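You operate a simulated robot arm through the tools that you are given. There is no shell and no other tool. Be economical: measure what you need, move in short steps, check, and stop when the job is done.

You run a simulated robot arm. Do the job below in one go: nothing can be reset, and whatever is moved stays where it is left.

## Task
The red cup is too full: tip some into the blue cup, then wipe up the spilt tea.
Fine: bring it down to its band without spilling more, stand it on the orange coaster; use the purple cloth and put it back.

It is judged by the outcome, as a careful person would: the job done as asked, and still so three seconds after it is handed in. It fails if anything else is knocked over, pushed out of place, dropped, spilled or broken. Flat cloth is picked up by pressing the open fingertips on it (5 to 10 N) and closing them slowly along it; thin cloth reads only 2 to 8 mm in the jaws.

## Robot
A 6-joint arm with a two-finger parallel gripper, fixed in place. Base frame: the origin is at the foot of the arm, x ahead of it, y to its left, z up. Lengths are in m, angles in rad, forces in N, time in s.
With the tool pointing down near the work surface it reaches from about 0.32 to 0.7 m from the base axis. Its first joint turns from -2.897 to 2.897 rad. Payload 4.1 kg.
Tool frame: the origin (TCP) lies between the finger pads and is the grasp point; the fingertips stand 0.023 m ahead of it; z points along the fingers, y is the line along which they close. Largest opening 0.094 m; finger width 0.038, thickness 0.01; the body of the gripper, 0.054 by 0.096 m, starts 0.039 m behind the TCP.
Orientation is told as [roll, pitch, yaw] about the base's x, y, z axes, in that order, counted from this pose: with the fingers straight down and closing along the base's y, the tool's x points along the base's -x, its y along +y and its z along -z.

## Interface
- The arm moves only by the tool servo_tool. Its argument "steps" is a list of rows, each a list of 7 numbers: the shift along the base's x, y, z in m, then the turn, a rotation vector about the base's x, y, z in rad, then the gripper command, from -1 (shut) to 1 (fully open), values between in proportion. In form: [[x, y, z, wx, wy, wz, claw], ...]. A call has 1 to 10 rows; each row shifts and turns the commanded pose from where the row before left it. Each row takes 0.2 s and may step no farther than 0.05 m and 0.15 rad from the row before; otherwise, or with a gripper value out of range, the whole call is refused. A pose out of reach is approached as far as the arm can. The call stops where the force on the tool passes 60 N (or 10 N more than at its start, if that is more) or the arm is blocked; 0.2 s more then pass. Each finger travels about 0.045 m/s and halts on what it meets, pressing with about 40 N; the grip force reading is that of the motor and also rises with nothing between the fingers. The clock runs only during rows and for 0.2 s after the last one: add rows that do not move to give the fingers time. The reply holds the time, the measured pose of the TCP, the force on the tool along the base axes, the opening and the grip force, in the units named above and with some noise.
- Cameras (640 x 400 px; columns grow to the right, rows downward): "scene" is fixed at [0.4032, 0.5102, 1.5508]; the picture's right is [-0.94, -0.35, 0.00], its down [-0.22, 0.60, -0.77] and it looks along [0.27, -0.72, -0.64] (base axes); focal length 311 px, centre (320, 200). "wrist" rides on the gripper at [-0.039, 0, -0.044] in the tool frame; the picture's right is [0.00, -1.00, 0.00], its down [0.97, 0.00, -0.24] and it looks along [0.24, 0.00, 0.97] (tool axes); focal length 218 px, centre (320, 200). There is no depth. A picture from a camera that has moved, and an enlarged one, comes with that camera's place and axes in the base frame and with its lens. The place of the scene camera against the robot may be out by one fixed shift of up to 0.012 m in any direction.
- grab_frame(camera): a new picture of that camera. The clock stands still meanwhile.
- raise_lower(by): slides the trunk up (or, below 0, down) by that many m; the arm rides with it, the base frame stays. It gives what a move gives, with no picture.
- close_up(camera, box): a new picture of the part [left, top, right, bottom] of that camera's present view, enlarged. The clock stands still meanwhile.
- close_job(): hands the job in; it is judged then, once.

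Work in short steps. Places have to be worked out from the pictures, the camera data and where the tool is seen: move nearer, look again, correct. Check each grasp and each placing, and mend what went wrong. You have 120 turns and 64 pictures in all, those below and enlarged ones among them. Open the gripper and draw the arm clear of the work before you hand the job in, unless the task says otherwise; then end with one line.

The tools are called as a command line: name --pt "numbers of a row" for each row, then --argument value for the rest, lists and objects as JSON in quotes. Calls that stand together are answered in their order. servo_tool: Moves the arm, as the interface text tells. Its arguments: {"type":"object","properties":{"steps":{"type":"array","items":{"type":"array","items":{"type":"number"}}}},"required":["steps"]} The other tools are called the same way: raise_lower (by) slides the trunk up or down; grab_frame (camera) takes a picture; close_up (camera, box) takes an enlarged picture of a part of a camera's view; close_job () hands the job in.

At the start:

```text
time_s: 0.0
ee_pos: [0.295, -0.2184, 1.2094]
tool_rot: [0.001, 0.0, 0.0]
wrist_force: [-0.2, 0.0, 0.0]
grip_width: 0.0939
grip_force: 0.3
trunk travel left (down, up): [-0.525, 0.065]
```

scene: 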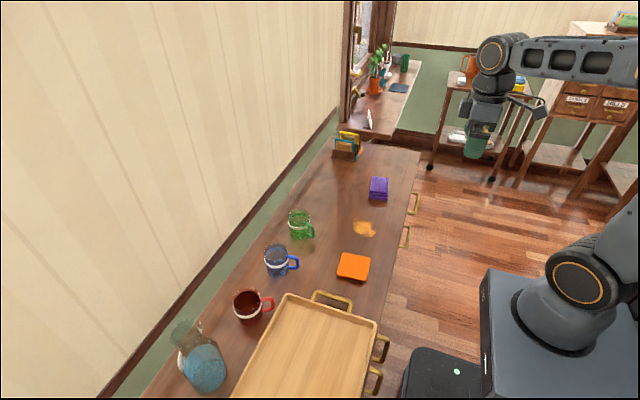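
wrist: 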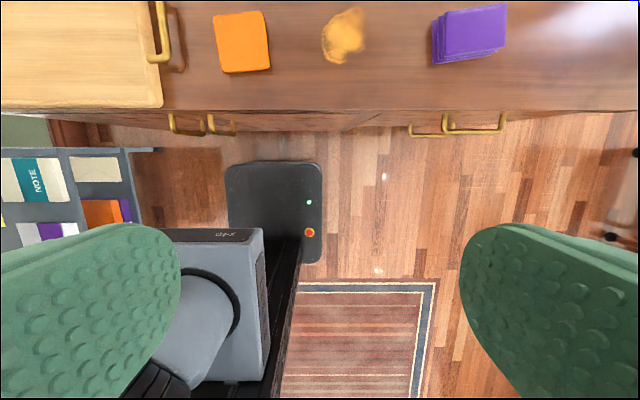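

I start with close-ups of the cups and of the cloth/spill area to see shapes and fill bands.

close_up --camera "scene" --box '[220, 200, 340, 330]'

close_up --camera "scene" --box '[320, 160, 440, 290]'

```text
3.08 times, centred on (280, 265) of scene
camera zoom: at [0.4032, 0.5102, 1.5508], right [-0.94, -0.35, 0.0], down [-0.22, 0.6, -0.77], along [0.27, -0.72, -0.64], focal length 958 px, centre (443, 0)
```

zoom: 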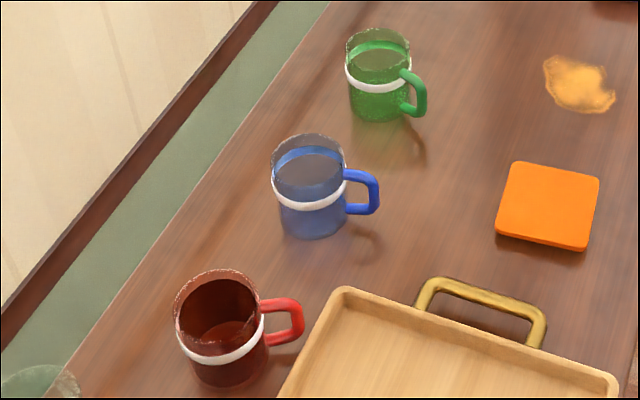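

```text
3.08 times, centred on (380, 225) of scene
camera zoom: at [0.4032, 0.5102, 1.5508], right [-0.94, -0.35, 0.0], down [-0.22, 0.6, -0.77], along [0.27, -0.72, -0.64], focal length 958 px, centre (135, 123)
```

zoom: 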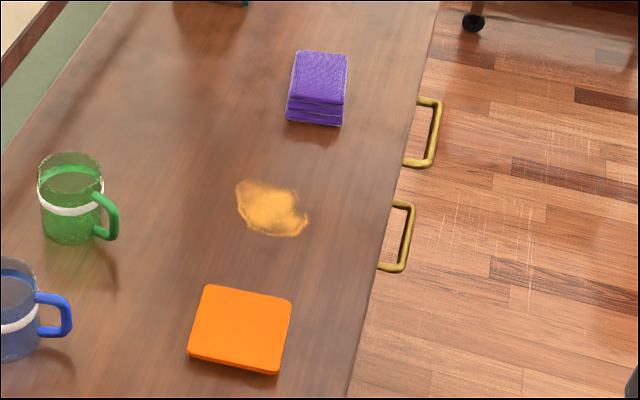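

The cups are about 0.07 m wide and 0.09 m tall, with handles pointing to the robot. I judge red at about (0.722, 0.173), blue at (0.72, 0.015) and the coaster at (0.518, -0.075). I bring the tool nearer, tilted forward, for a better look.

servo_tool --pt "0.012 0.034 -0.008 0 -0.08 0 1" --pt "0.012 0.034 -0.008 0 -0.08 0 1" --pt "0.012 0.034 -0.008 0 -0.08 0 1" --pt "0.012 0.034 -0.008 0 -0.08 0 1" --pt "0.012 0.034 -0.008 0 -0.08 0 1" --pt "0.012 0.034 -0.008 0 -0.08 0 1" --pt "0.012 0.034 -0.008 0 -0.08 0 1" --pt "0.012 0.034 -0.008 0 -0.08 0 1" --pt "0.012 0.034 -0.008 0 -0.08 0 1" --pt "0.012 0.034 -0.008 0 -0.08 0 1"

grab_frame --camera "wrist"

```text
time_s: 2.2
ee_pos: [0.4169, 0.1247, 1.1284]
tool_rot: [0.001, -0.8, 0.001]
wrist_force: [-0.1, -0.3, -0.2]
grip_width: 0.0942
grip_force: 0.1
trunk travel left (down, up): [-0.525, 0.065]
```

```text
59 pictures are left
camera wrist: at [0.4114, 0.1253, 1.1871], right [0.0, -1.0, 0.0], down [-0.85, 0.0, -0.53], along [0.53, 0.0, -0.85], focal length 218 px, centre (320, 200)
```

wrist: 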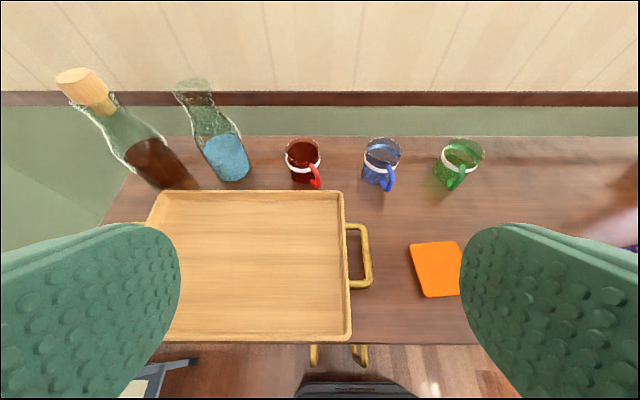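

I zoom in on the cups and the tray from here.

close_up --camera "wrist" --box '[270, 120, 500, 260]'

close_up --camera "wrist" --box '[270, 125, 350, 205]'

```text
2.78 times, centred on (385, 190) of wrist
camera zoom: at [0.4114, 0.1253, 1.1871], right [0.0, -1.0, 0.0], down [-0.85, 0.0, -0.53], along [0.53, 0.0, -0.85], focal length 607 px, centre (139, 228)
```

zoom: 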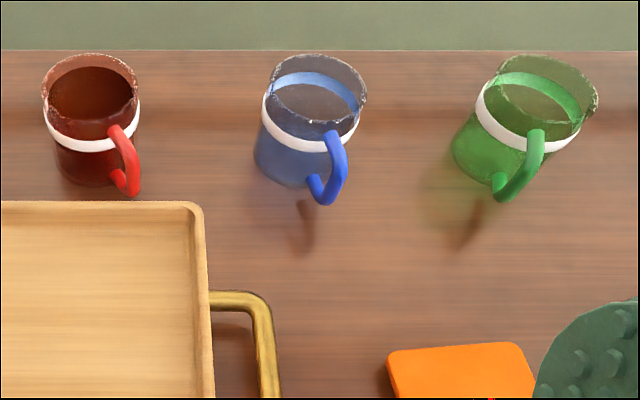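

```text
5.00 times, centred on (310, 165) of wrist
camera zoom: at [0.4114, 0.1253, 1.1871], right [0.0, -1.0, 0.0], down [-0.85, 0.0, -0.53], along [0.53, 0.0, -0.85], focal length 1091 px, centre (370, 375)
```

zoom: 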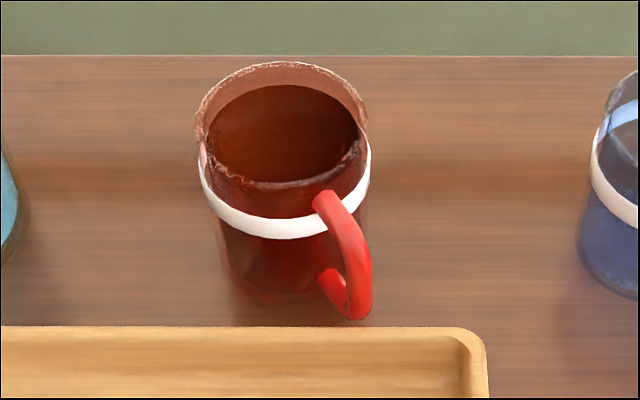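

Red cup: centre about (0.718, 0.160), height about 0.08, tea to about 0.07, band at about 0.056, so a tilt near 39° should bring it to the band. The handle points about 33° off -x. I yaw to line up with the handle and move to a standoff to look again.

servo_tool --pt "0.025 -0.006 -0.022 0 0 0.08 1" --pt "0.025 -0.006 -0.022 0 0 0.08 1" --pt "0.025 -0.006 -0.022 0 0 0.08 1" --pt "0.025 -0.006 -0.022 0 0 0.08 1" --pt "0.025 -0.006 -0.022 0 0 0.08 1" --pt "0.025 -0.008 -0.022 0 0 0.08 1" --pt "0.025 -0.008 -0.02 0 0 0.08 1" --pt "0 0 0 0.0664 -0.1059 0 1" --pt "0 0 0 0.0664 -0.1059 0 1" --pt "0 0 0 0 0 0 1"

grab_frame --camera "wrist"

```text
time_s: 4.4
ee_pos: [0.571, 0.0811, 0.992]
tool_rot: [0.0, -1.049, 0.558]
wrist_force: [-0.7, -0.2, 0.1]
grip_width: 0.094
grip_force: 0.1
out of reach, approached as far as the arm can: row 3, 4
trunk travel left (down, up): [-0.525, 0.065]
```

```text
56 pictures are left
camera wrist: at [0.5547, 0.0734, 1.0477], right [0.53, -0.85, 0.0], down [-0.59, -0.37, -0.72], along [0.61, 0.38, -0.69], focal length 218 px, centre (320, 200)
```

wrist: 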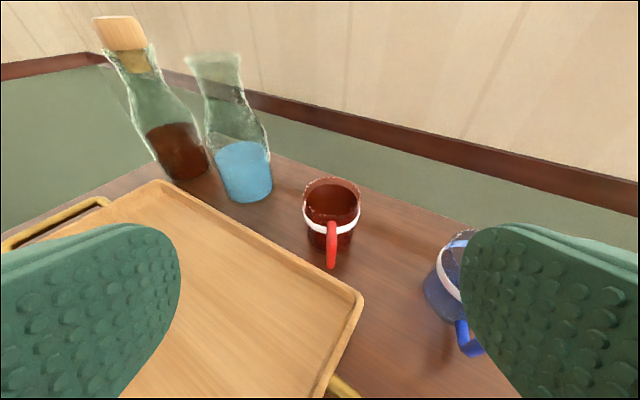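

The handle now looks nearly in plane with the tool. I zoom in to measure the alignment.

close_up --camera "wrist" --box '[280, 160, 400, 290]'

```text
3.08 times, centred on (340, 225) of wrist
camera zoom: at [0.5547, 0.0734, 1.0477], right [0.53, -0.85, 0.0], down [-0.59, -0.37, -0.72], along [0.61, 0.38, -0.69], focal length 672 px, centre (258, 123)
```

zoom: 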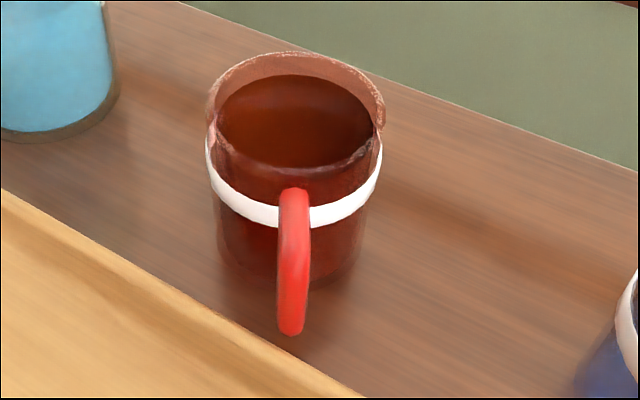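

The cup centre refines to about (0.713, 0.156), and the handle lies in the tool plane within 2°, about 12 mm to the image right. I narrow the jaws so the left finger clears the tray, shift sideways, descend, and advance half way.

servo_tool --pt "0.003 -0.005 -0.026 0 0 0 -0.15" --pt "0.003 -0.005 -0.026 0 0 0 -0.15" --pt "0 0 -0.026 0 0 0 -0.15" --pt "0.014 0.009 -0.009 0 0 0 -0.15" --pt "0.014 0.009 -0.009 0 0 0 -0.15" --pt "0 0 0 0 0 0 -0.15" --pt "0 0 0 0 0 0 -0.15"

grab_frame --camera "wrist"

```text
time_s: 6.0
ee_pos: [0.6046, 0.09, 0.896]
tool_rot: [0.001, -1.048, 0.559]
wrist_force: [0.0, -0.1, -0.1]
grip_width: 0.0399
grip_force: 0.0
trunk travel left (down, up): [-0.525, 0.065]
```

```text
54 pictures are left
camera wrist: at [0.5881, 0.0813, 0.9515], right [0.53, -0.85, 0.0], down [-0.59, -0.37, -0.72], along [0.61, 0.38, -0.69], focal length 218 px, centre (320, 200)
```

wrist: 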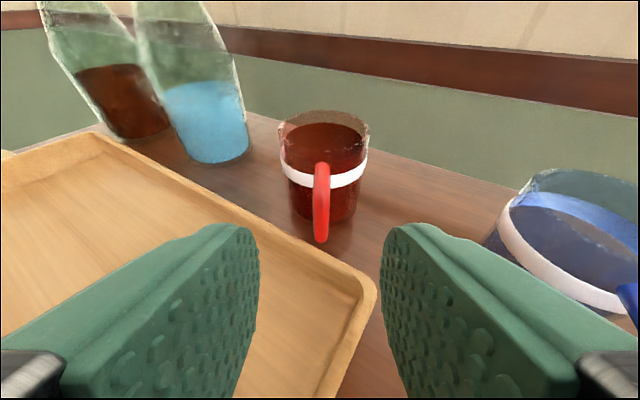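

The handle is centred between the fingers and the bar is about 0.06 m ahead. I advance along the tool axis around it.

servo_tool --pt "0.0132 0.0082 -0.0095 0 0 0 -0.15" --pt "0.0132 0.0082 -0.0095 0 0 0 -0.15" --pt "0.0132 0.0082 -0.0095 0 0 0 -0.15" --pt "0.0106 0.0066 -0.0085 0 0 0 -0.15" --pt "0 0 0 0 0 0 -0.15"

grab_frame --camera "wrist"

close_up --camera "scene" --box '[210, 230, 340, 360]'

```text
time_s: 7.0
ee_pos: [0.6519, 0.1201, 0.8732]
tool_rot: [-0.009, -1.067, 0.565]
wrist_force: [-4.2, -1.2, 34.2]
grip_width: 0.0402
grip_force: 0.1
trunk travel left (down, up): [-0.525, 0.065]
stopped in row 4: the force on the tool passed its limit (the readings are from after the stop); the commanded pose is now the measured one
```

```text
53 pictures are left
camera wrist: at [0.6344, 0.1097, 0.9283], right [0.53, -0.85, 0.0], down [-0.57, -0.36, -0.73], along [0.62, 0.39, -0.68], focal length 218 px, centre (320, 200)
```

wrist: 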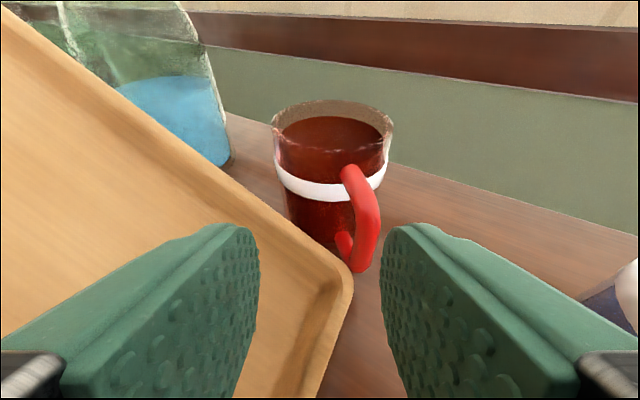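

```text
3.08 times, centred on (275, 295) of scene
camera zoom: at [0.4032, 0.5102, 1.5508], right [-0.94, -0.35, 0.0], down [-0.22, 0.6, -0.77], along [0.27, -0.72, -0.64], focal length 958 px, centre (458, -92)
```

zoom: 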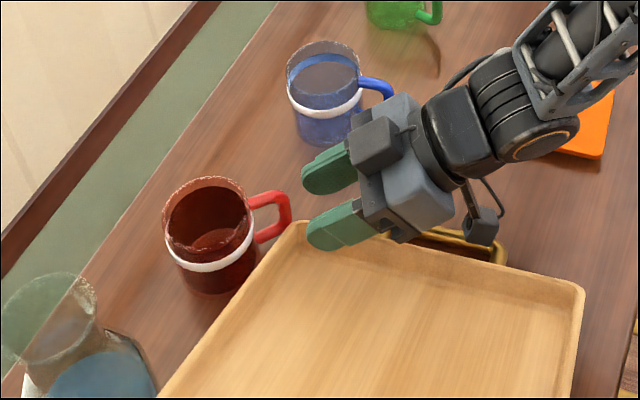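

The tool met the tray: 34 N upward, and the tray and cup appear to have shifted. I lift straight up off the tray and then check the whole scene.

servo_tool --pt "0 0 0.012 0 0 0 -0.15" --pt "0 0 0.02 0 0 0 -0.15" --pt "-0.015 -0.01 0.04 0 0 0 -0.15" --pt "-0.02 -0.015 0.04 0 0 0 -0.15" --pt "-0.025 -0.015 0.03 0 0 0 -0.15"

grab_frame --camera "scene"

grab_frame --camera "wrist"

```text
time_s: 8.2
ee_pos: [0.59, 0.0789, 1.0087]
tool_rot: [-0.002, -1.057, 0.56]
wrist_force: [0.2, -0.5, -0.6]
grip_width: 0.0399
grip_force: 0.1
trunk travel left (down, up): [-0.525, 0.065]
```

```text
51 pictures are left
```

scene: 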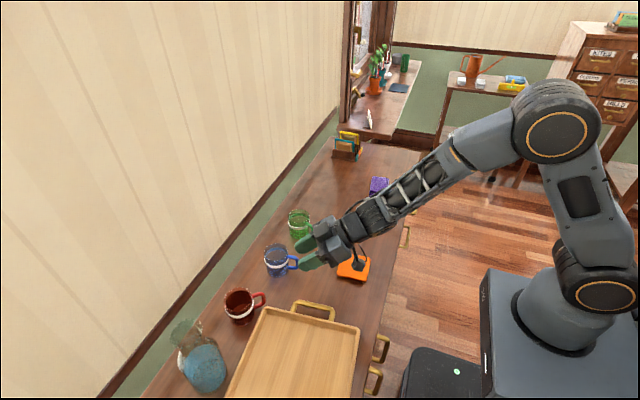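

```text
50 pictures are left
camera wrist: at [0.5741, 0.0695, 1.0642], right [0.53, -0.85, 0.0], down [-0.58, -0.36, -0.73], along [0.62, 0.38, -0.69], focal length 218 px, centre (320, 200)
```

wrist: 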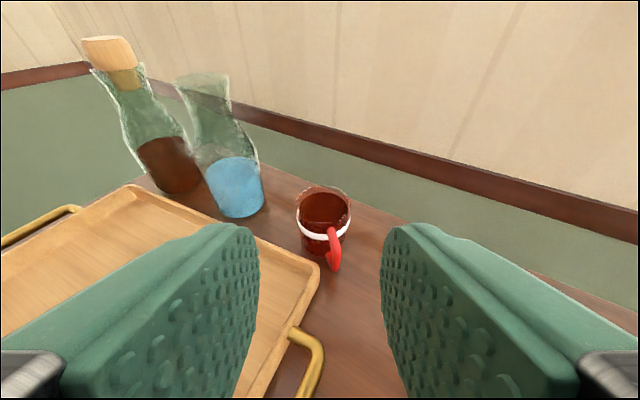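

The tray has slid forward and nudged the cup; its rim must be nearer z = 0.845 than I judged. I go back to my earlier overview pose to measure both shifts against the earlier picture.

servo_tool --pt "-0.02 0.004 0.015 -0.0664 0.1059 0 -0.15" --pt "-0.02 0.004 0.015 -0.0664 0.1059 0 -0.15" --pt "-0.02 0.005 0.015 0 0 -0.08 -0.15" --pt "-0.02 0.005 0.015 0 0 -0.08 -0.15" --pt "-0.02 0.005 0.015 0 0 -0.08 -0.15" --pt "-0.02 0.005 0.015 0 0 -0.08 -0.15" --pt "-0.02 0.005 0.015 0 0 -0.08 -0.15" --pt "-0.02 0.005 0.01 0 0 -0.08 -0.15" --pt "-0.013 0.007 0.005 0 0 -0.08 -0.15" --pt "0 0 0 0 0 0 1"

grab_frame --camera "wrist"

```text
time_s: 10.3
ee_pos: [0.4177, 0.1235, 1.1305]
tool_rot: [-0.002, -0.807, 0.0]
wrist_force: [0.2, -0.2, -0.9]
grip_width: 0.0748
grip_force: 0.1
out of reach, approached as far as the arm can: row 6, 7
trunk travel left (down, up): [-0.525, 0.065]
```

```text
49 pictures are left
camera wrist: at [0.4125, 0.125, 1.1875], right [0.0, -1.0, 0.0], down [-0.85, 0.0, -0.53], along [0.53, 0.0, -0.85], focal length 218 px, centre (320, 200)
```

wrist: 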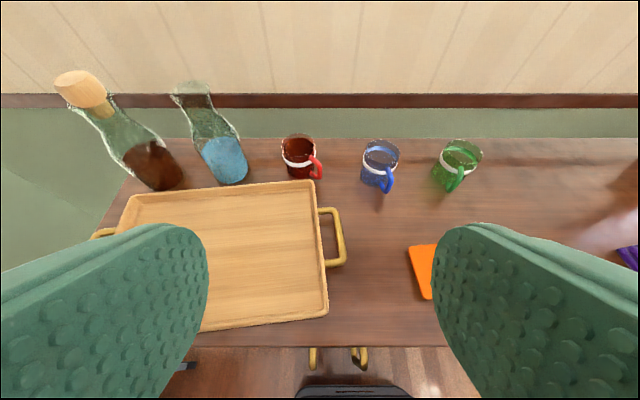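

The tray moved about +0.045 m in y and +0.015 to 0.02 m in x, and turned about 5° counter-clockwise. I will drag it back by its brass handle, so I zoom in on that handle first.

close_up --camera "wrist" --box '[270, 120, 390, 340]'

close_up --camera "scene" --box '[200, 270, 400, 399]'

```text
1.82 times, centred on (330, 230) of wrist
camera zoom: at [0.4125, 0.125, 1.1875], right [0.0, -1.0, 0.0], down [-0.85, 0.0, -0.53], along [0.53, 0.0, -0.85], focal length 397 px, centre (302, 146)
```

zoom: 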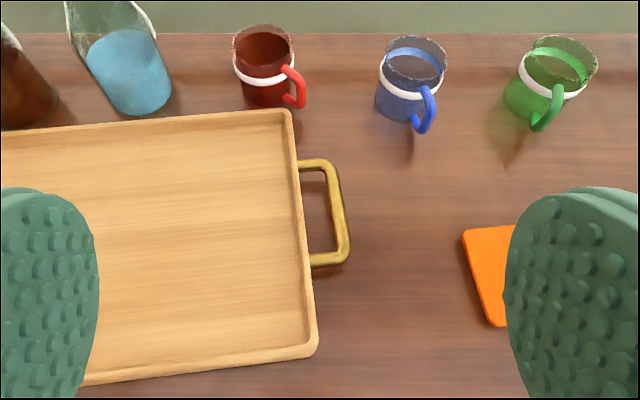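

```text
3.10 times, centred on (300, 334) of scene
camera zoom: at [0.4032, 0.5102, 1.5508], right [-0.94, -0.35, 0.0], down [-0.22, 0.6, -0.77], along [0.27, -0.72, -0.64], focal length 965 px, centre (382, -217)
```

zoom: 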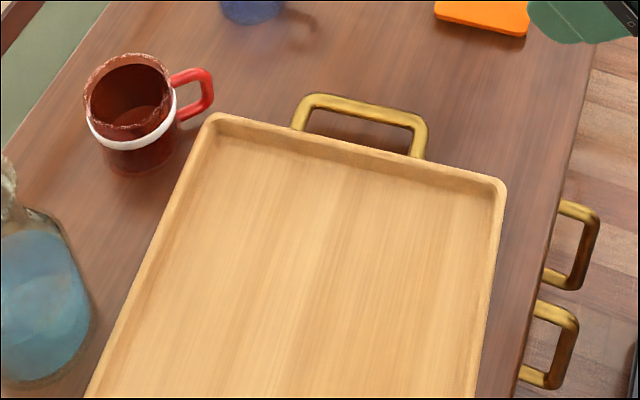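

The black box hanging under the wrist must have caught the tray's brass handle (contact at about z = 0.85), not the fingers. I go above that handle with the tool straight down to grip it and drag the tray back.

servo_tool --pt "0.02 -0.004 -0.02 0 0.135 0 0" --pt "0.02 -0.004 -0.03 0 0.135 0 0" --pt "0.02 -0.004 -0.03 0 0.135 0 0" --pt "0.02 -0.004 -0.03 0 0.135 0 0" --pt "0.02 -0.004 -0.03 0 0.135 0 0" --pt "0.02 -0.004 -0.03 0 0.132 0 0" --pt "0.021 -0.006 -0.02 0 0 0.085 0" --pt "0 0 0 0 0 0 0"

grab_frame --camera "wrist"

```text
time_s: 12.2
ee_pos: [0.5594, 0.0959, 0.94]
tool_rot: [-0.002, 0.0, 0.085]
wrist_force: [-0.2, 0.5, -0.5]
grip_width: 0.047
grip_force: 0.0
trunk travel left (down, up): [-0.525, 0.065]
```

```text
46 pictures are left
camera wrist: at [0.5984, 0.0994, 0.9838], right [0.09, -1.0, 0.0], down [-0.97, -0.08, 0.24], along [-0.24, -0.02, -0.97], focal length 218 px, centre (320, 200)
```

wrist: 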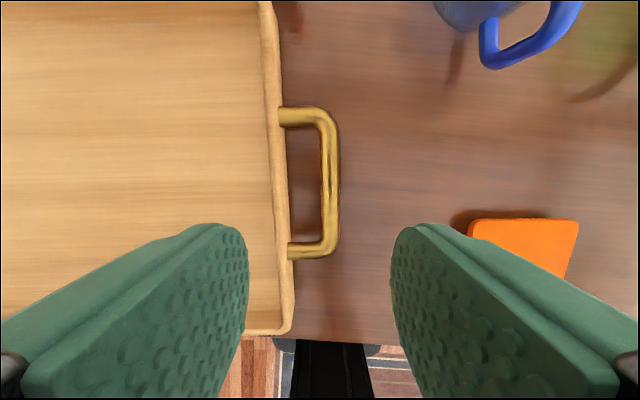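

The bar's centre is at about (0.572, 0.090). I narrow the jaws to 0.03 m so one finger fits between the bar and the tray, then descend and close gently.

servo_tool --pt "0.01 -0.006 -0.02 0 0 0 -0.36" --pt "0 0 -0.02 0 0 0 -0.36" --pt "0 0 -0.02 0 0 0 -0.36" --pt "0 0 -0.02 0 0 0 -0.36" --pt "0 0 -0.015 0 0 0 -0.36" --pt "0 0 0 0 0 0 -0.6" --pt "0 0 0 0 0 0 -0.8" --pt "0 0 0 0 0 0 -1"

grab_frame --camera "wrist"

```text
time_s: 13.9
ee_pos: [0.5685, 0.0893, 0.8443]
tool_rot: [-0.005, 0.0, 0.085]
wrist_force: [-1.1, 0.1, 2.0]
grip_width: 0.0135
grip_force: 40.6
trunk travel left (down, up): [-0.525, 0.065]
```

```text
45 pictures are left
camera wrist: at [0.6079, 0.0929, 0.888], right [0.09, -1.0, 0.0], down [-0.97, -0.08, 0.24], along [-0.24, -0.02, -0.97], focal length 218 px, centre (320, 200)
```

wrist: 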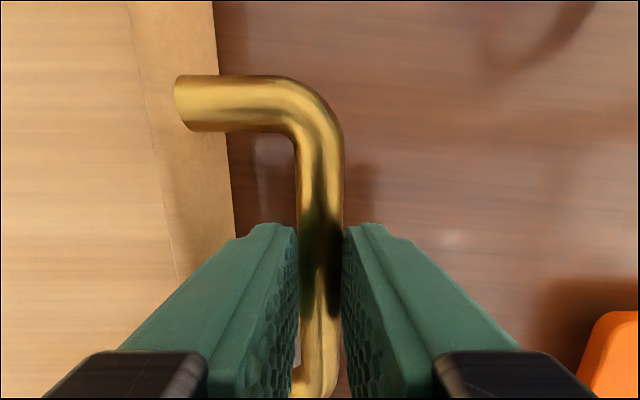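

The bar is gripped at 13.5 mm. I drag the tray slowly back by (-0.03, -0.041) m and -0.085 rad.

servo_tool --pt "-0.005 -0.0068 0 0 0 -0.014 -1" --pt "-0.005 -0.0068 0 0 0 -0.014 -1" --pt "-0.005 -0.0068 0 0 0 -0.014 -1" --pt "-0.005 -0.0068 0 0 0 -0.014 -1" --pt "-0.005 -0.0068 0 0 0 -0.014 -1" --pt "-0.005 -0.007 0 0 0 -0.015 -1" --pt "0 0 0 0 0 0 -1"

grab_frame --camera "scene"

```text
time_s: 15.6
ee_pos: [0.54, 0.0459, 0.8452]
tool_rot: [-0.004, 0.0, 0.0]
wrist_force: [1.2, 1.3, 2.7]
grip_width: 0.0133
grip_force: 39.9
trunk travel left (down, up): [-0.525, 0.065]
```

```text
44 pictures are left
```

scene: 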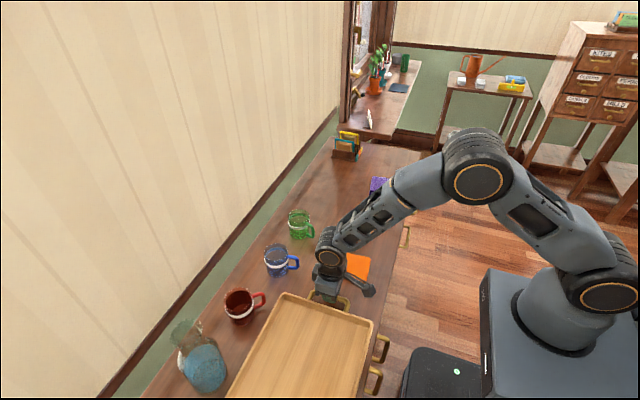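

I compare this with the initial close-up using the same box.

close_up --camera "scene" --box '[220, 200, 340, 330]'

```text
3.08 times, centred on (280, 265) of scene
camera zoom: at [0.4032, 0.5102, 1.5508], right [-0.94, -0.35, 0.0], down [-0.22, 0.6, -0.77], along [0.27, -0.72, -0.64], focal length 958 px, centre (443, 0)
```

zoom: 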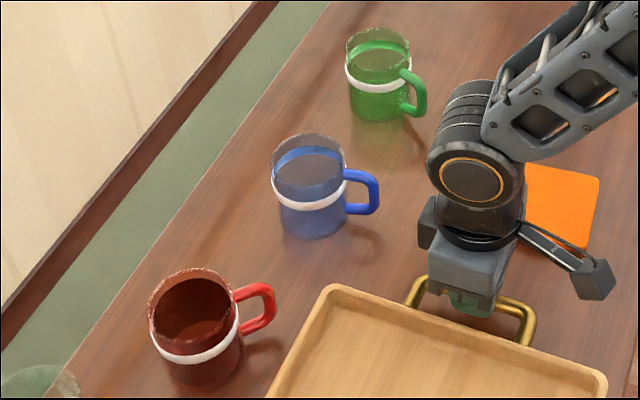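

The tray's rotation is right, and about 10 mm in x remains. I drag that back, then release and rise.

servo_tool --pt "-0.005 0 0 0 0 0 -1" --pt "-0.005 0 0 0 0 0 -1" --pt "0 0 0 0 0 0 -1" --pt "0 0 0 0 0 0 -0.7" --pt "0 0 0 0 0 0 -0.4" --pt "0 0 0 0 0 0 -0.4" --pt "0 0 0.03 0 0 0 -0.4" --pt "0 0 0.04 0 0 0 -0.4" --pt "0 0 0.05 0 0 0 0"

close_up --camera "scene" --box '[220, 200, 340, 330]'

```text
time_s: 17.6
ee_pos: [0.528, 0.0478, 0.9641]
tool_rot: [-0.002, -0.001, 0.001]
wrist_force: [0.2, -0.3, 0.4]
grip_width: 0.0471
grip_force: 0.1
trunk travel left (down, up): [-0.525, 0.065]
```

```text
3.08 times, centred on (280, 265) of scene
camera zoom: at [0.4032, 0.5102, 1.5508], right [-0.94, -0.35, 0.0], down [-0.22, 0.6, -0.77], along [0.27, -0.72, -0.64], focal length 958 px, centre (443, 0)
```

zoom: 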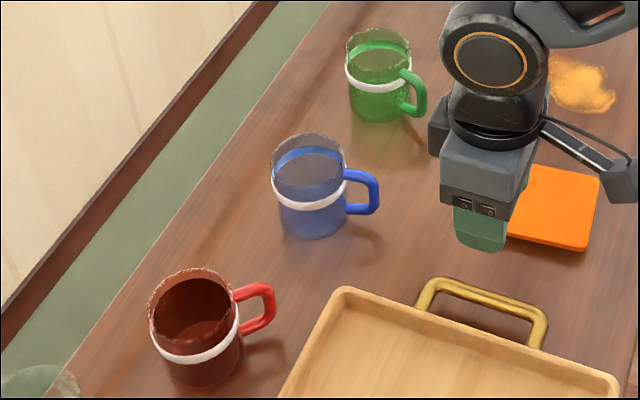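

The tray is back to within a pixel or so. Now I go to a raised standoff to look at the red cup and its handle again.

servo_tool --pt "0 0 0.02 0 0 0.1 0" --pt "0 0 0.02 0 0 0.1 0" --pt "0.005 0 0 0 0 0.1 0" --pt "0.005 0 0 0 0 0.1 0" --pt "0.005 0 0 0 0 0.1 0" --pt "0.005 0 0 0 0 0.1 0" --pt "0 0 0 0.0734 -0.1073 0 0" --pt "0 0 0 0.0734 -0.1073 0 0" --pt "0 0 0 0.0734 -0.1073 0 0" --pt "0 0 0 0.0734 -0.1073 0 0"

grab_frame --camera "wrist"

```text
time_s: 19.8
ee_pos: [0.549, 0.0455, 1.0046]
tool_rot: [-0.003, -0.521, 0.601]
wrist_force: [-0.2, 0.3, -0.1]
grip_width: 0.0469
grip_force: 0.1
trunk travel left (down, up): [-0.525, 0.065]
```

```text
41 pictures are left
camera wrist: at [0.5589, 0.0541, 1.0614], right [0.56, -0.83, 0.0], down [-0.79, -0.54, -0.28], along [0.23, 0.15, -0.96], focal length 218 px, centre (320, 200)
```

wrist: 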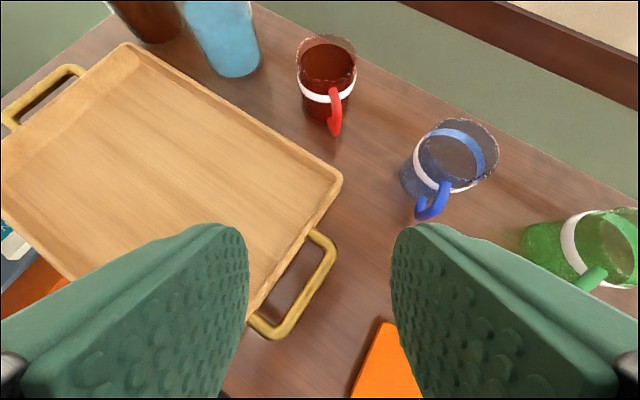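

close_up --camera "wrist" --box '[270, 20, 390, 150]'

```text
3.08 times, centred on (330, 85) of wrist
camera zoom: at [0.5589, 0.0541, 1.0614], right [0.56, -0.83, 0.0], down [-0.79, -0.54, -0.28], along [0.23, 0.15, -0.96], focal length 672 px, centre (289, 554)
```

zoom: 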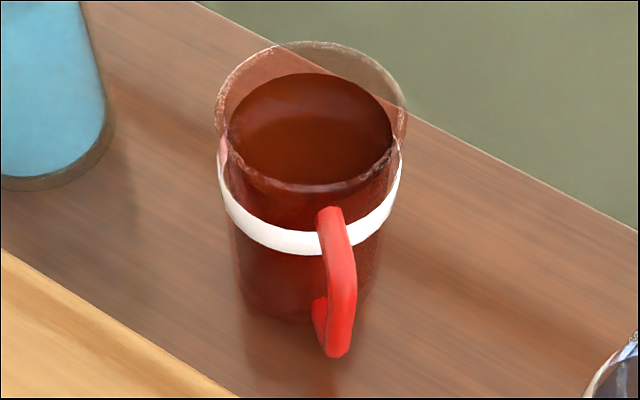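

The cup is now at about (0.734, 0.165) and its handle points about 50° off -x. I yaw to 0.88 and move to a standoff above the handle.

servo_tool --pt "0.02 0.007 -0.005 0 0 0.07 0" --pt "0.02 0.007 -0.005 0 0 0.07 0" --pt "0.02 0.007 -0.005 0 0 0.07 0" --pt "0.02 0.007 -0.005 0 0 0.07 0" --pt "0.02 0.007 -0.005 0 0 0 0" --pt "0.018 0.006 -0.01 0 0 0 0" --pt "0 0 0 0 0 0 0"

grab_frame --camera "wrist"

```text
time_s: 21.4
ee_pos: [0.6671, 0.0886, 0.9697]
tool_rot: [-0.002, -0.521, 0.88]
wrist_force: [-0.2, 0.1, -0.6]
grip_width: 0.0468
grip_force: 0.1
trunk travel left (down, up): [-0.525, 0.065]
```

```text
39 pictures are left
camera wrist: at [0.6754, 0.0984, 1.0265], right [0.77, -0.64, 0.0], down [-0.61, -0.74, -0.27], along [0.18, 0.21, -0.96], focal length 218 px, centre (320, 200)
```

wrist: 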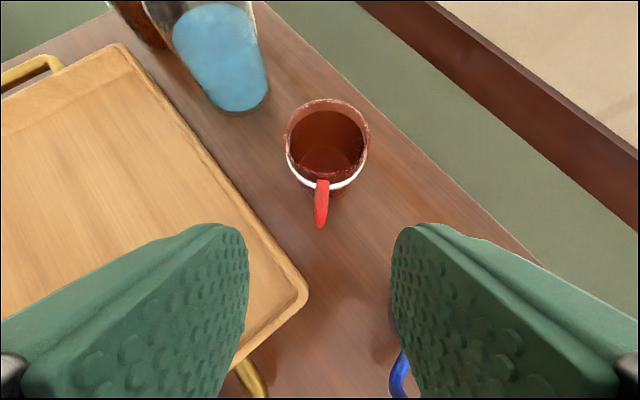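

The handle direction reads about 45°. I correct the yaw slightly, line up over the handle and descend part way.

servo_tool --pt "0.004 0.006 -0.015 0 0 -0.045 0" --pt "0.004 0.006 -0.015 0 0 -0.045 0" --pt "0.004 0.005 -0.015 0 0 0 0" --pt "0.003 0.005 -0.015 0 0 0 0" --pt "0 0 0 0 0 0 0"

grab_frame --camera "wrist"

```text
time_s: 22.6
ee_pos: [0.682, 0.1098, 0.9084]
tool_rot: [-0.003, -0.521, 0.789]
wrist_force: [0.2, 0.3, -0.1]
grip_width: 0.0471
grip_force: 0.0
trunk travel left (down, up): [-0.525, 0.065]
```

```text
38 pictures are left
camera wrist: at [0.6903, 0.1194, 0.9665], right [0.71, -0.7, 0.0], down [-0.68, -0.68, -0.27], along [0.2, 0.19, -0.96], focal length 218 px, centre (320, 200)
```

wrist: 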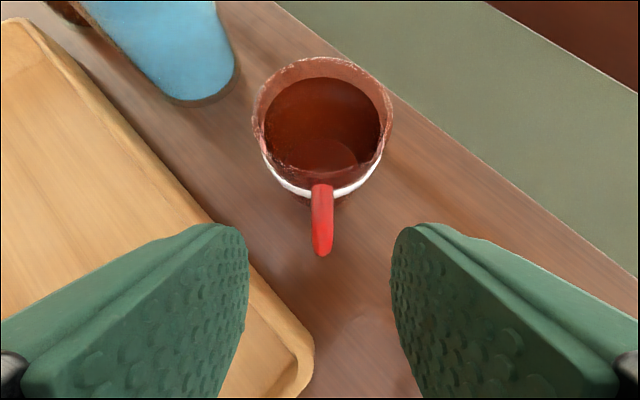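

It is well aligned. I descend to grip height and check the view before closing.

servo_tool --pt "0.003 0.003 -0.014 0 0 0 0" --pt "0.003 0.003 -0.014 0 0 0 0" --pt "0.0025 0.0025 -0.014 0 0 0 0" --pt "0 0 -0.014 0 0 0 0" --pt "0 0 0 0 0 0 0"

grab_frame --camera "wrist"

close_up --camera "scene" --box '[220, 200, 340, 330]'

```text
time_s: 23.8
ee_pos: [0.6916, 0.1193, 0.8536]
tool_rot: [-0.004, -0.52, 0.788]
wrist_force: [-0.4, -0.2, -0.3]
grip_width: 0.0472
grip_force: 0.1
trunk travel left (down, up): [-0.525, 0.065]
```

```text
37 pictures are left
camera wrist: at [0.6994, 0.1279, 0.9102], right [0.71, -0.7, 0.0], down [-0.68, -0.68, -0.27], along [0.2, 0.19, -0.96], focal length 218 px, centre (320, 200)
```

wrist: 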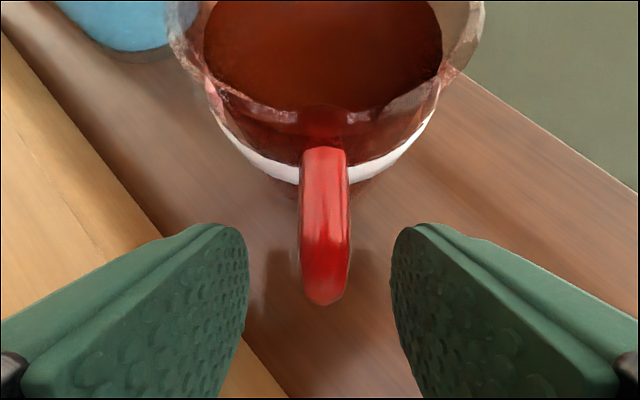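

```text
3.08 times, centred on (280, 265) of scene
camera zoom: at [0.4032, 0.5102, 1.5508], right [-0.94, -0.35, 0.0], down [-0.22, 0.6, -0.77], along [0.27, -0.72, -0.64], focal length 958 px, centre (443, 0)
```

zoom: 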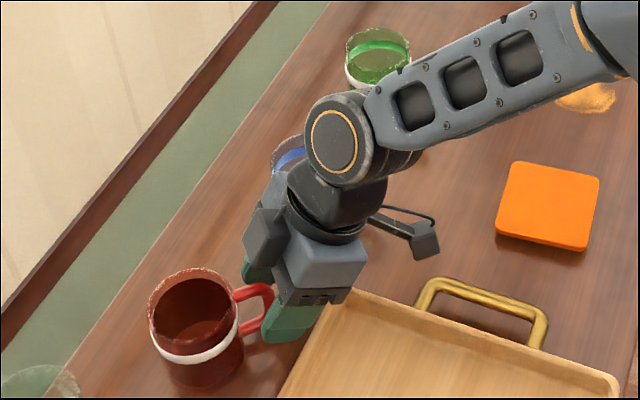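

The handle sits between the fingers with a 1.5 mm lateral offset. I nudge to centre, go 3 mm forward, and close slowly.

servo_tool --pt "0.003 0.001 -0.002 0 0 0 0" --pt "0 0 0 0 0 0 -0.2" --pt "0 0 0 0 0 0 -0.4" --pt "0 0 0 0 0 0 -0.55" --pt "0 0 0 0 0 0 -0.65" --pt "0 0 0 0 0 0 -0.75" --pt "0 0 0 0 0 0 -0.85" --pt "0 0 0 0 0 0 -1" --pt "0 0 0 0 0 0 -1"

grab_frame --camera "wrist"

```text
time_s: 25.8
ee_pos: [0.6939, 0.1206, 0.851]
tool_rot: [-0.002, -0.519, 0.79]
wrist_force: [-0.8, 0.7, -0.8]
grip_width: 0.0108
grip_force: 39.9
trunk travel left (down, up): [-0.525, 0.065]
```

```text
35 pictures are left
camera wrist: at [0.7022, 0.1289, 0.9082], right [0.71, -0.7, 0.0], down [-0.68, -0.68, -0.27], along [0.19, 0.19, -0.96], focal length 218 px, centre (320, 200)
```

wrist: 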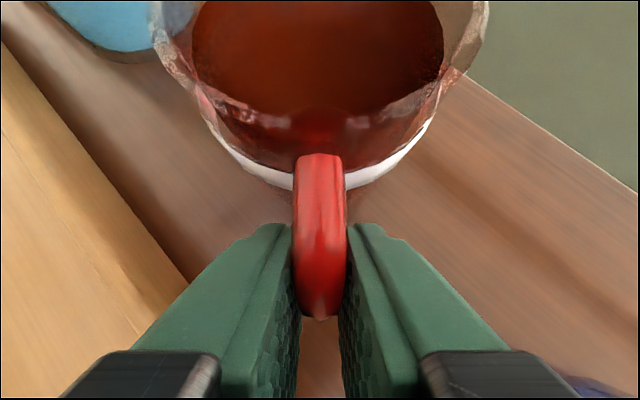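

It is gripped at 10.8 mm. I lift slowly and check for slip or tilt.

servo_tool --pt "0 0 0.003 0 0 0 -1" --pt "0 0 0.005 0 0 0 -1" --pt "0 0 0.008 0 0 0 -1" --pt "0 0 0.01 0 0 0 -1" --pt "0 0 0.01 0 0 0 -1" --pt "0 0 0.005 0 0 0 -1" --pt "0 0 0 0 0 0 -1"

close_up --camera "scene" --box '[220, 200, 340, 330]'

grab_frame --camera "wrist"

```text
time_s: 27.4
ee_pos: [0.6942, 0.1198, 0.8919]
tool_rot: [-0.001, -0.522, 0.788]
wrist_force: [-0.8, -0.5, -2.1]
grip_width: 0.0108
grip_force: 39.8
trunk travel left (down, up): [-0.525, 0.065]
```

```text
3.08 times, centred on (280, 265) of scene
camera zoom: at [0.4032, 0.5102, 1.5508], right [-0.94, -0.35, 0.0], down [-0.22, 0.6, -0.77], along [0.27, -0.72, -0.64], focal length 958 px, centre (443, 0)
```

zoom: 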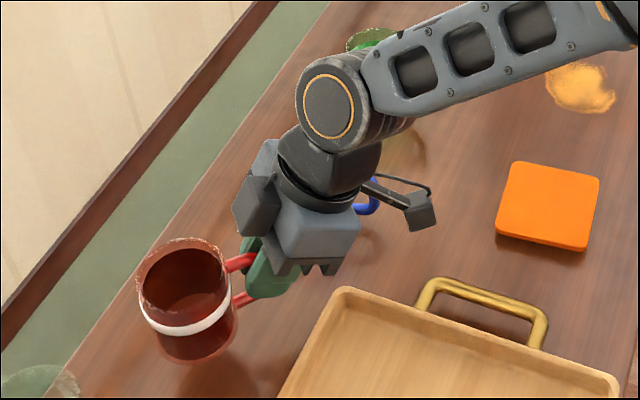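

```text
33 pictures are left
camera wrist: at [0.7022, 0.129, 0.9493], right [0.71, -0.7, 0.0], down [-0.68, -0.68, -0.27], along [0.19, 0.19, -0.96], focal length 218 px, centre (320, 200)
```

wrist: 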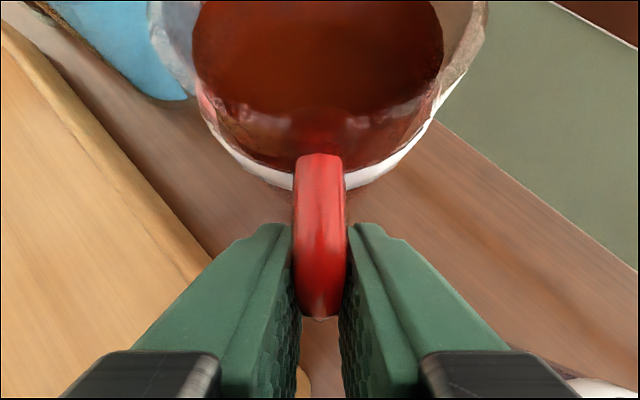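

The grip is firm and the cup level. I raise it gently, then carry it to beside the blue cup (about (0.714, 0.004)), so that a tilt about the handle axis puts the lip over that cup.

servo_tool --pt "0 0 0.008 0 0 0 -1" --pt "0 0 0.014 0 0 0 -1" --pt "-0.002 -0.004 0.018 0 0 0 -1" --pt "-0.005 -0.01 0.018 0 0 0 -1" --pt "-0.008 -0.015 0.012 0 0 0 -1" --pt "-0.008 -0.015 0.005 0 0 0 -1" --pt "-0.008 -0.015 0 0 0 0 -1" --pt "-0.008 -0.015 0 0 0 0 -1" --pt "-0.006 -0.012 0 0 0 0 -1" --pt "-0.004 -0.008 0 0 0 0 -1"

grab_frame --camera "wrist"

close_up --camera "scene" --box '[220, 200, 340, 330]'

```text
time_s: 29.6
ee_pos: [0.6443, 0.0247, 0.9683]
tool_rot: [-0.002, -0.519, 0.789]
wrist_force: [0.7, -0.5, -0.6]
grip_width: 0.0108
grip_force: 40.4
trunk travel left (down, up): [-0.525, 0.065]
```

```text
32 pictures are left
camera wrist: at [0.6532, 0.0349, 1.025], right [0.71, -0.71, 0.0], down [-0.68, -0.68, -0.27], along [0.19, 0.19, -0.96], focal length 218 px, centre (320, 200)
```

wrist: 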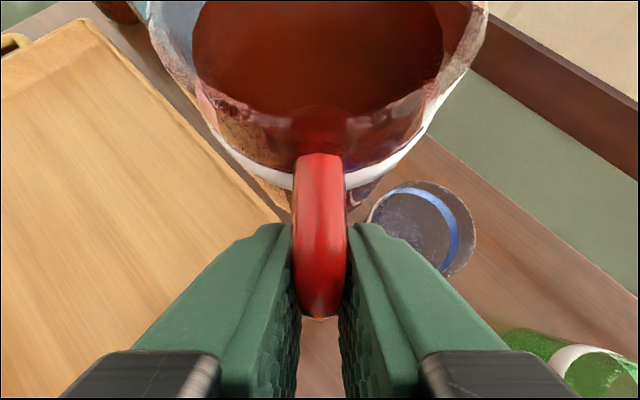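

```text
3.08 times, centred on (280, 265) of scene
camera zoom: at [0.4032, 0.5102, 1.5508], right [-0.94, -0.35, 0.0], down [-0.22, 0.6, -0.77], along [0.27, -0.72, -0.64], focal length 958 px, centre (443, 0)
```

zoom: 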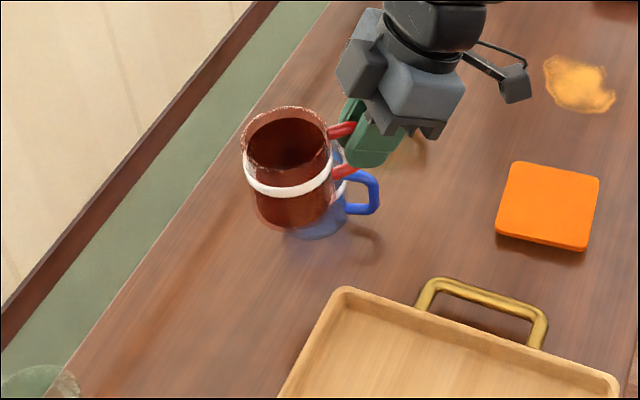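

From this view the blue rim centre is (0.716, 0.002), which agrees. I finish the positioning and begin tilting slowly to about 14°, still short of pouring.

servo_tool --pt "-0.002 -0.006 -0.003 0 0 0 -1" --pt "-0.003 -0.009 -0.005 0 0 0 -1" --pt "-0.004 -0.009 -0.005 0 0 0 -1" --pt "-0.0025 -0.0065 -0.003 0 0 0 -1" --pt "0 0 0 0.0282 0.0284 0 -1" --pt "0 0 0 0.0353 0.0355 0 -1" --pt "0 0 0 0.0353 0.0355 0 -1" --pt "0 0 0 0.0353 0.0355 0 -1" --pt "0 0 0 0.0353 0.0355 0 -1" --pt "0 0 0 0 0 0 -1"

grab_frame --camera "wrist"

close_up --camera "scene" --box '[220, 200, 340, 330]'

```text
time_s: 31.8
ee_pos: [0.6341, -0.0053, 0.9507]
tool_rot: [0.275, -0.504, 0.656]
wrist_force: [0.6, -0.2, -1.3]
grip_width: 0.0108
grip_force: 39.9
trunk travel left (down, up): [-0.525, 0.065]
```

```text
30 pictures are left
camera wrist: at [0.6517, -0.0053, 1.0071], right [0.69, -0.68, -0.24], down [-0.72, -0.64, -0.27], along [0.03, 0.35, -0.93], focal length 218 px, centre (320, 200)
```

wrist: 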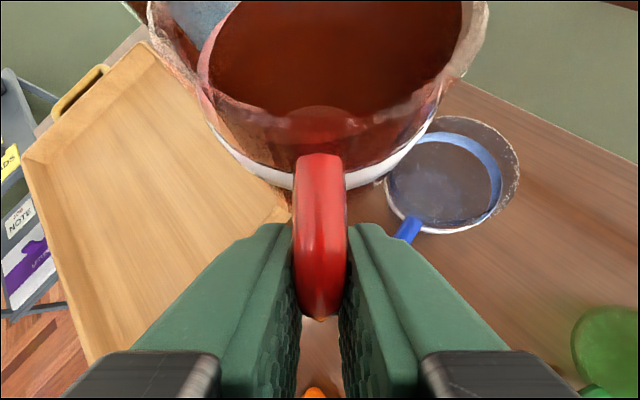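

```text
3.08 times, centred on (280, 265) of scene
camera zoom: at [0.4032, 0.5102, 1.5508], right [-0.94, -0.35, 0.0], down [-0.22, 0.6, -0.77], along [0.27, -0.72, -0.64], focal length 958 px, centre (443, 0)
```

zoom: 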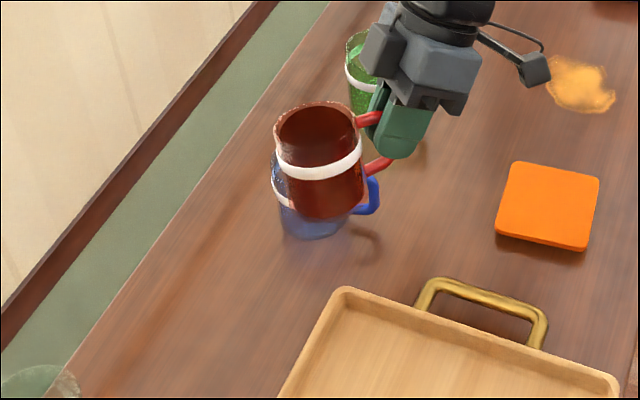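

The tea surface is nearing the lip and the blue cup lies right below it. I keep tilting slowly to about 26° and check.

servo_tool --pt "0 0 0 0.0212 0.0213 0 -1" --pt "0 0 0 0.0212 0.0213 0 -1" --pt "0 0 0 0.0212 0.0213 0 -1" --pt "0 0 0 0.0212 0.0213 0 -1" --pt "0 0 0 0.0212 0.0213 0 -1" --pt "0 0 0 0.0212 0.0213 0 -1" --pt "0 0 0 0.0212 0.0213 0 -1" --pt "0 0 0 0 0 0 -1"

grab_frame --camera "wrist"

close_up --camera "scene" --box '[220, 200, 340, 330]'

```text
time_s: 33.5
ee_pos: [0.6337, -0.0059, 0.9515]
tool_rot: [0.506, -0.465, 0.546]
wrist_force: [-0.5, -0.9, -0.8]
grip_width: 0.0108
grip_force: 40.3
trunk travel left (down, up): [-0.525, 0.065]
```

```text
28 pictures are left
camera wrist: at [0.6593, -0.0134, 1.0028], right [0.64, -0.64, -0.43], down [-0.76, -0.6, -0.25], along [-0.1, 0.49, -0.87], focal length 218 px, centre (320, 200)
```

wrist: 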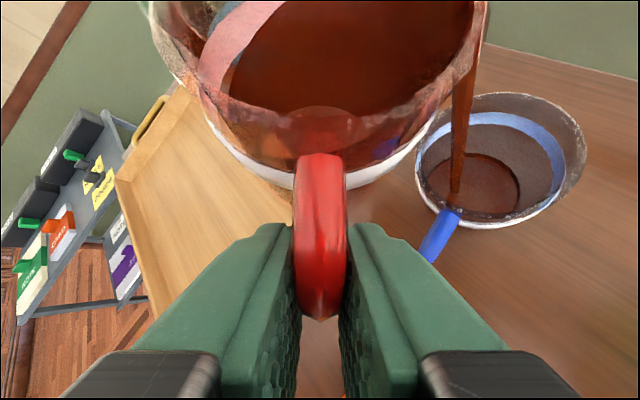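

```text
3.08 times, centred on (280, 265) of scene
camera zoom: at [0.4032, 0.5102, 1.5508], right [-0.94, -0.35, 0.0], down [-0.22, 0.6, -0.77], along [0.27, -0.72, -0.64], focal length 958 px, centre (443, 0)
```

zoom: 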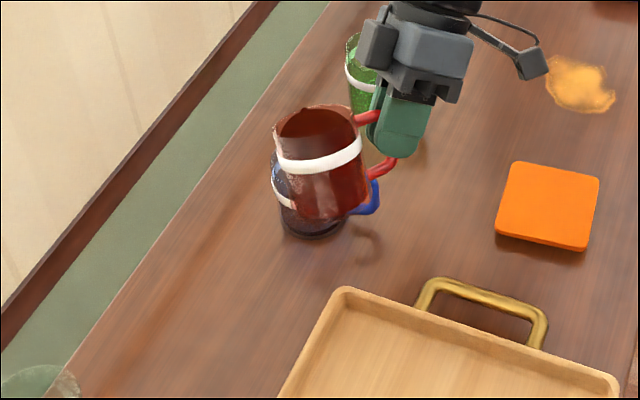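

Tea is pouring cleanly into the blue cup. I hold for the flow, then go a bit further to about 33° and hold again.

servo_tool --pt "0 0 0 0 0 0 -1" --pt "0 0 0 0 0 0 -1" --pt "0 0 0 0 0 0 -1" --pt "0 0 0 0.0177 0.0177 0 -1" --pt "0 0 0 0.0177 0.0177 0 -1" --pt "0 0 0 0.0177 0.0177 0 -1" --pt "0 0 0 0.0177 0.0177 0 -1" --pt "0 0 0 0 0 0 -1" --pt "0 0 0 0 0 0 -1" --pt "0 0 0 0 0 0 -1"

grab_frame --camera "wrist"

```text
time_s: 35.8
ee_pos: [0.6333, -0.0043, 0.9513]
tool_rot: [0.613, -0.438, 0.499]
wrist_force: [0.9, -0.8, -1.3]
grip_width: 0.0106
grip_force: 40.4
trunk travel left (down, up): [-0.525, 0.065]
```

```text
26 pictures are left
camera wrist: at [0.663, -0.0166, 1.0], right [0.61, -0.6, -0.52], down [-0.78, -0.58, -0.23], along [-0.16, 0.55, -0.82], focal length 218 px, centre (320, 200)
```

wrist: 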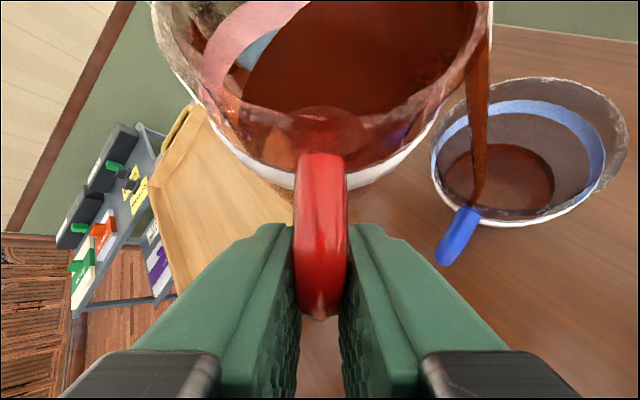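

It is still flowing and landing inside the blue cup. I hold here another second to let it settle at this tilt.

servo_tool --pt "0 0 0 0 0 0 -1" --pt "0 0 0 0 0 0 -1" --pt "0 0 0 0 0 0 -1" --pt "0 0 0 0 0 0 -1" --pt "0 0 0 0 0 0 -1"

grab_frame --camera "wrist"

```text
time_s: 37.0
ee_pos: [0.6332, -0.0038, 0.95]
tool_rot: [0.612, -0.437, 0.5]
wrist_force: [-0.2, -0.1, -1.8]
grip_width: 0.0107
grip_force: 40.5
trunk travel left (down, up): [-0.525, 0.065]
```

```text
25 pictures are left
camera wrist: at [0.663, -0.0165, 1.0], right [0.61, -0.6, -0.52], down [-0.78, -0.58, -0.23], along [-0.16, 0.55, -0.82], focal length 218 px, centre (320, 200)
```

wrist: 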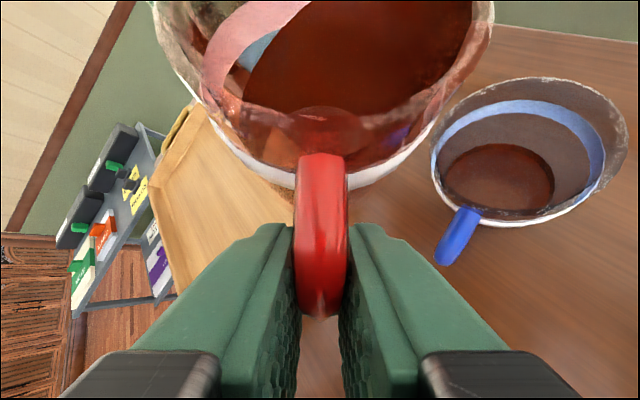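

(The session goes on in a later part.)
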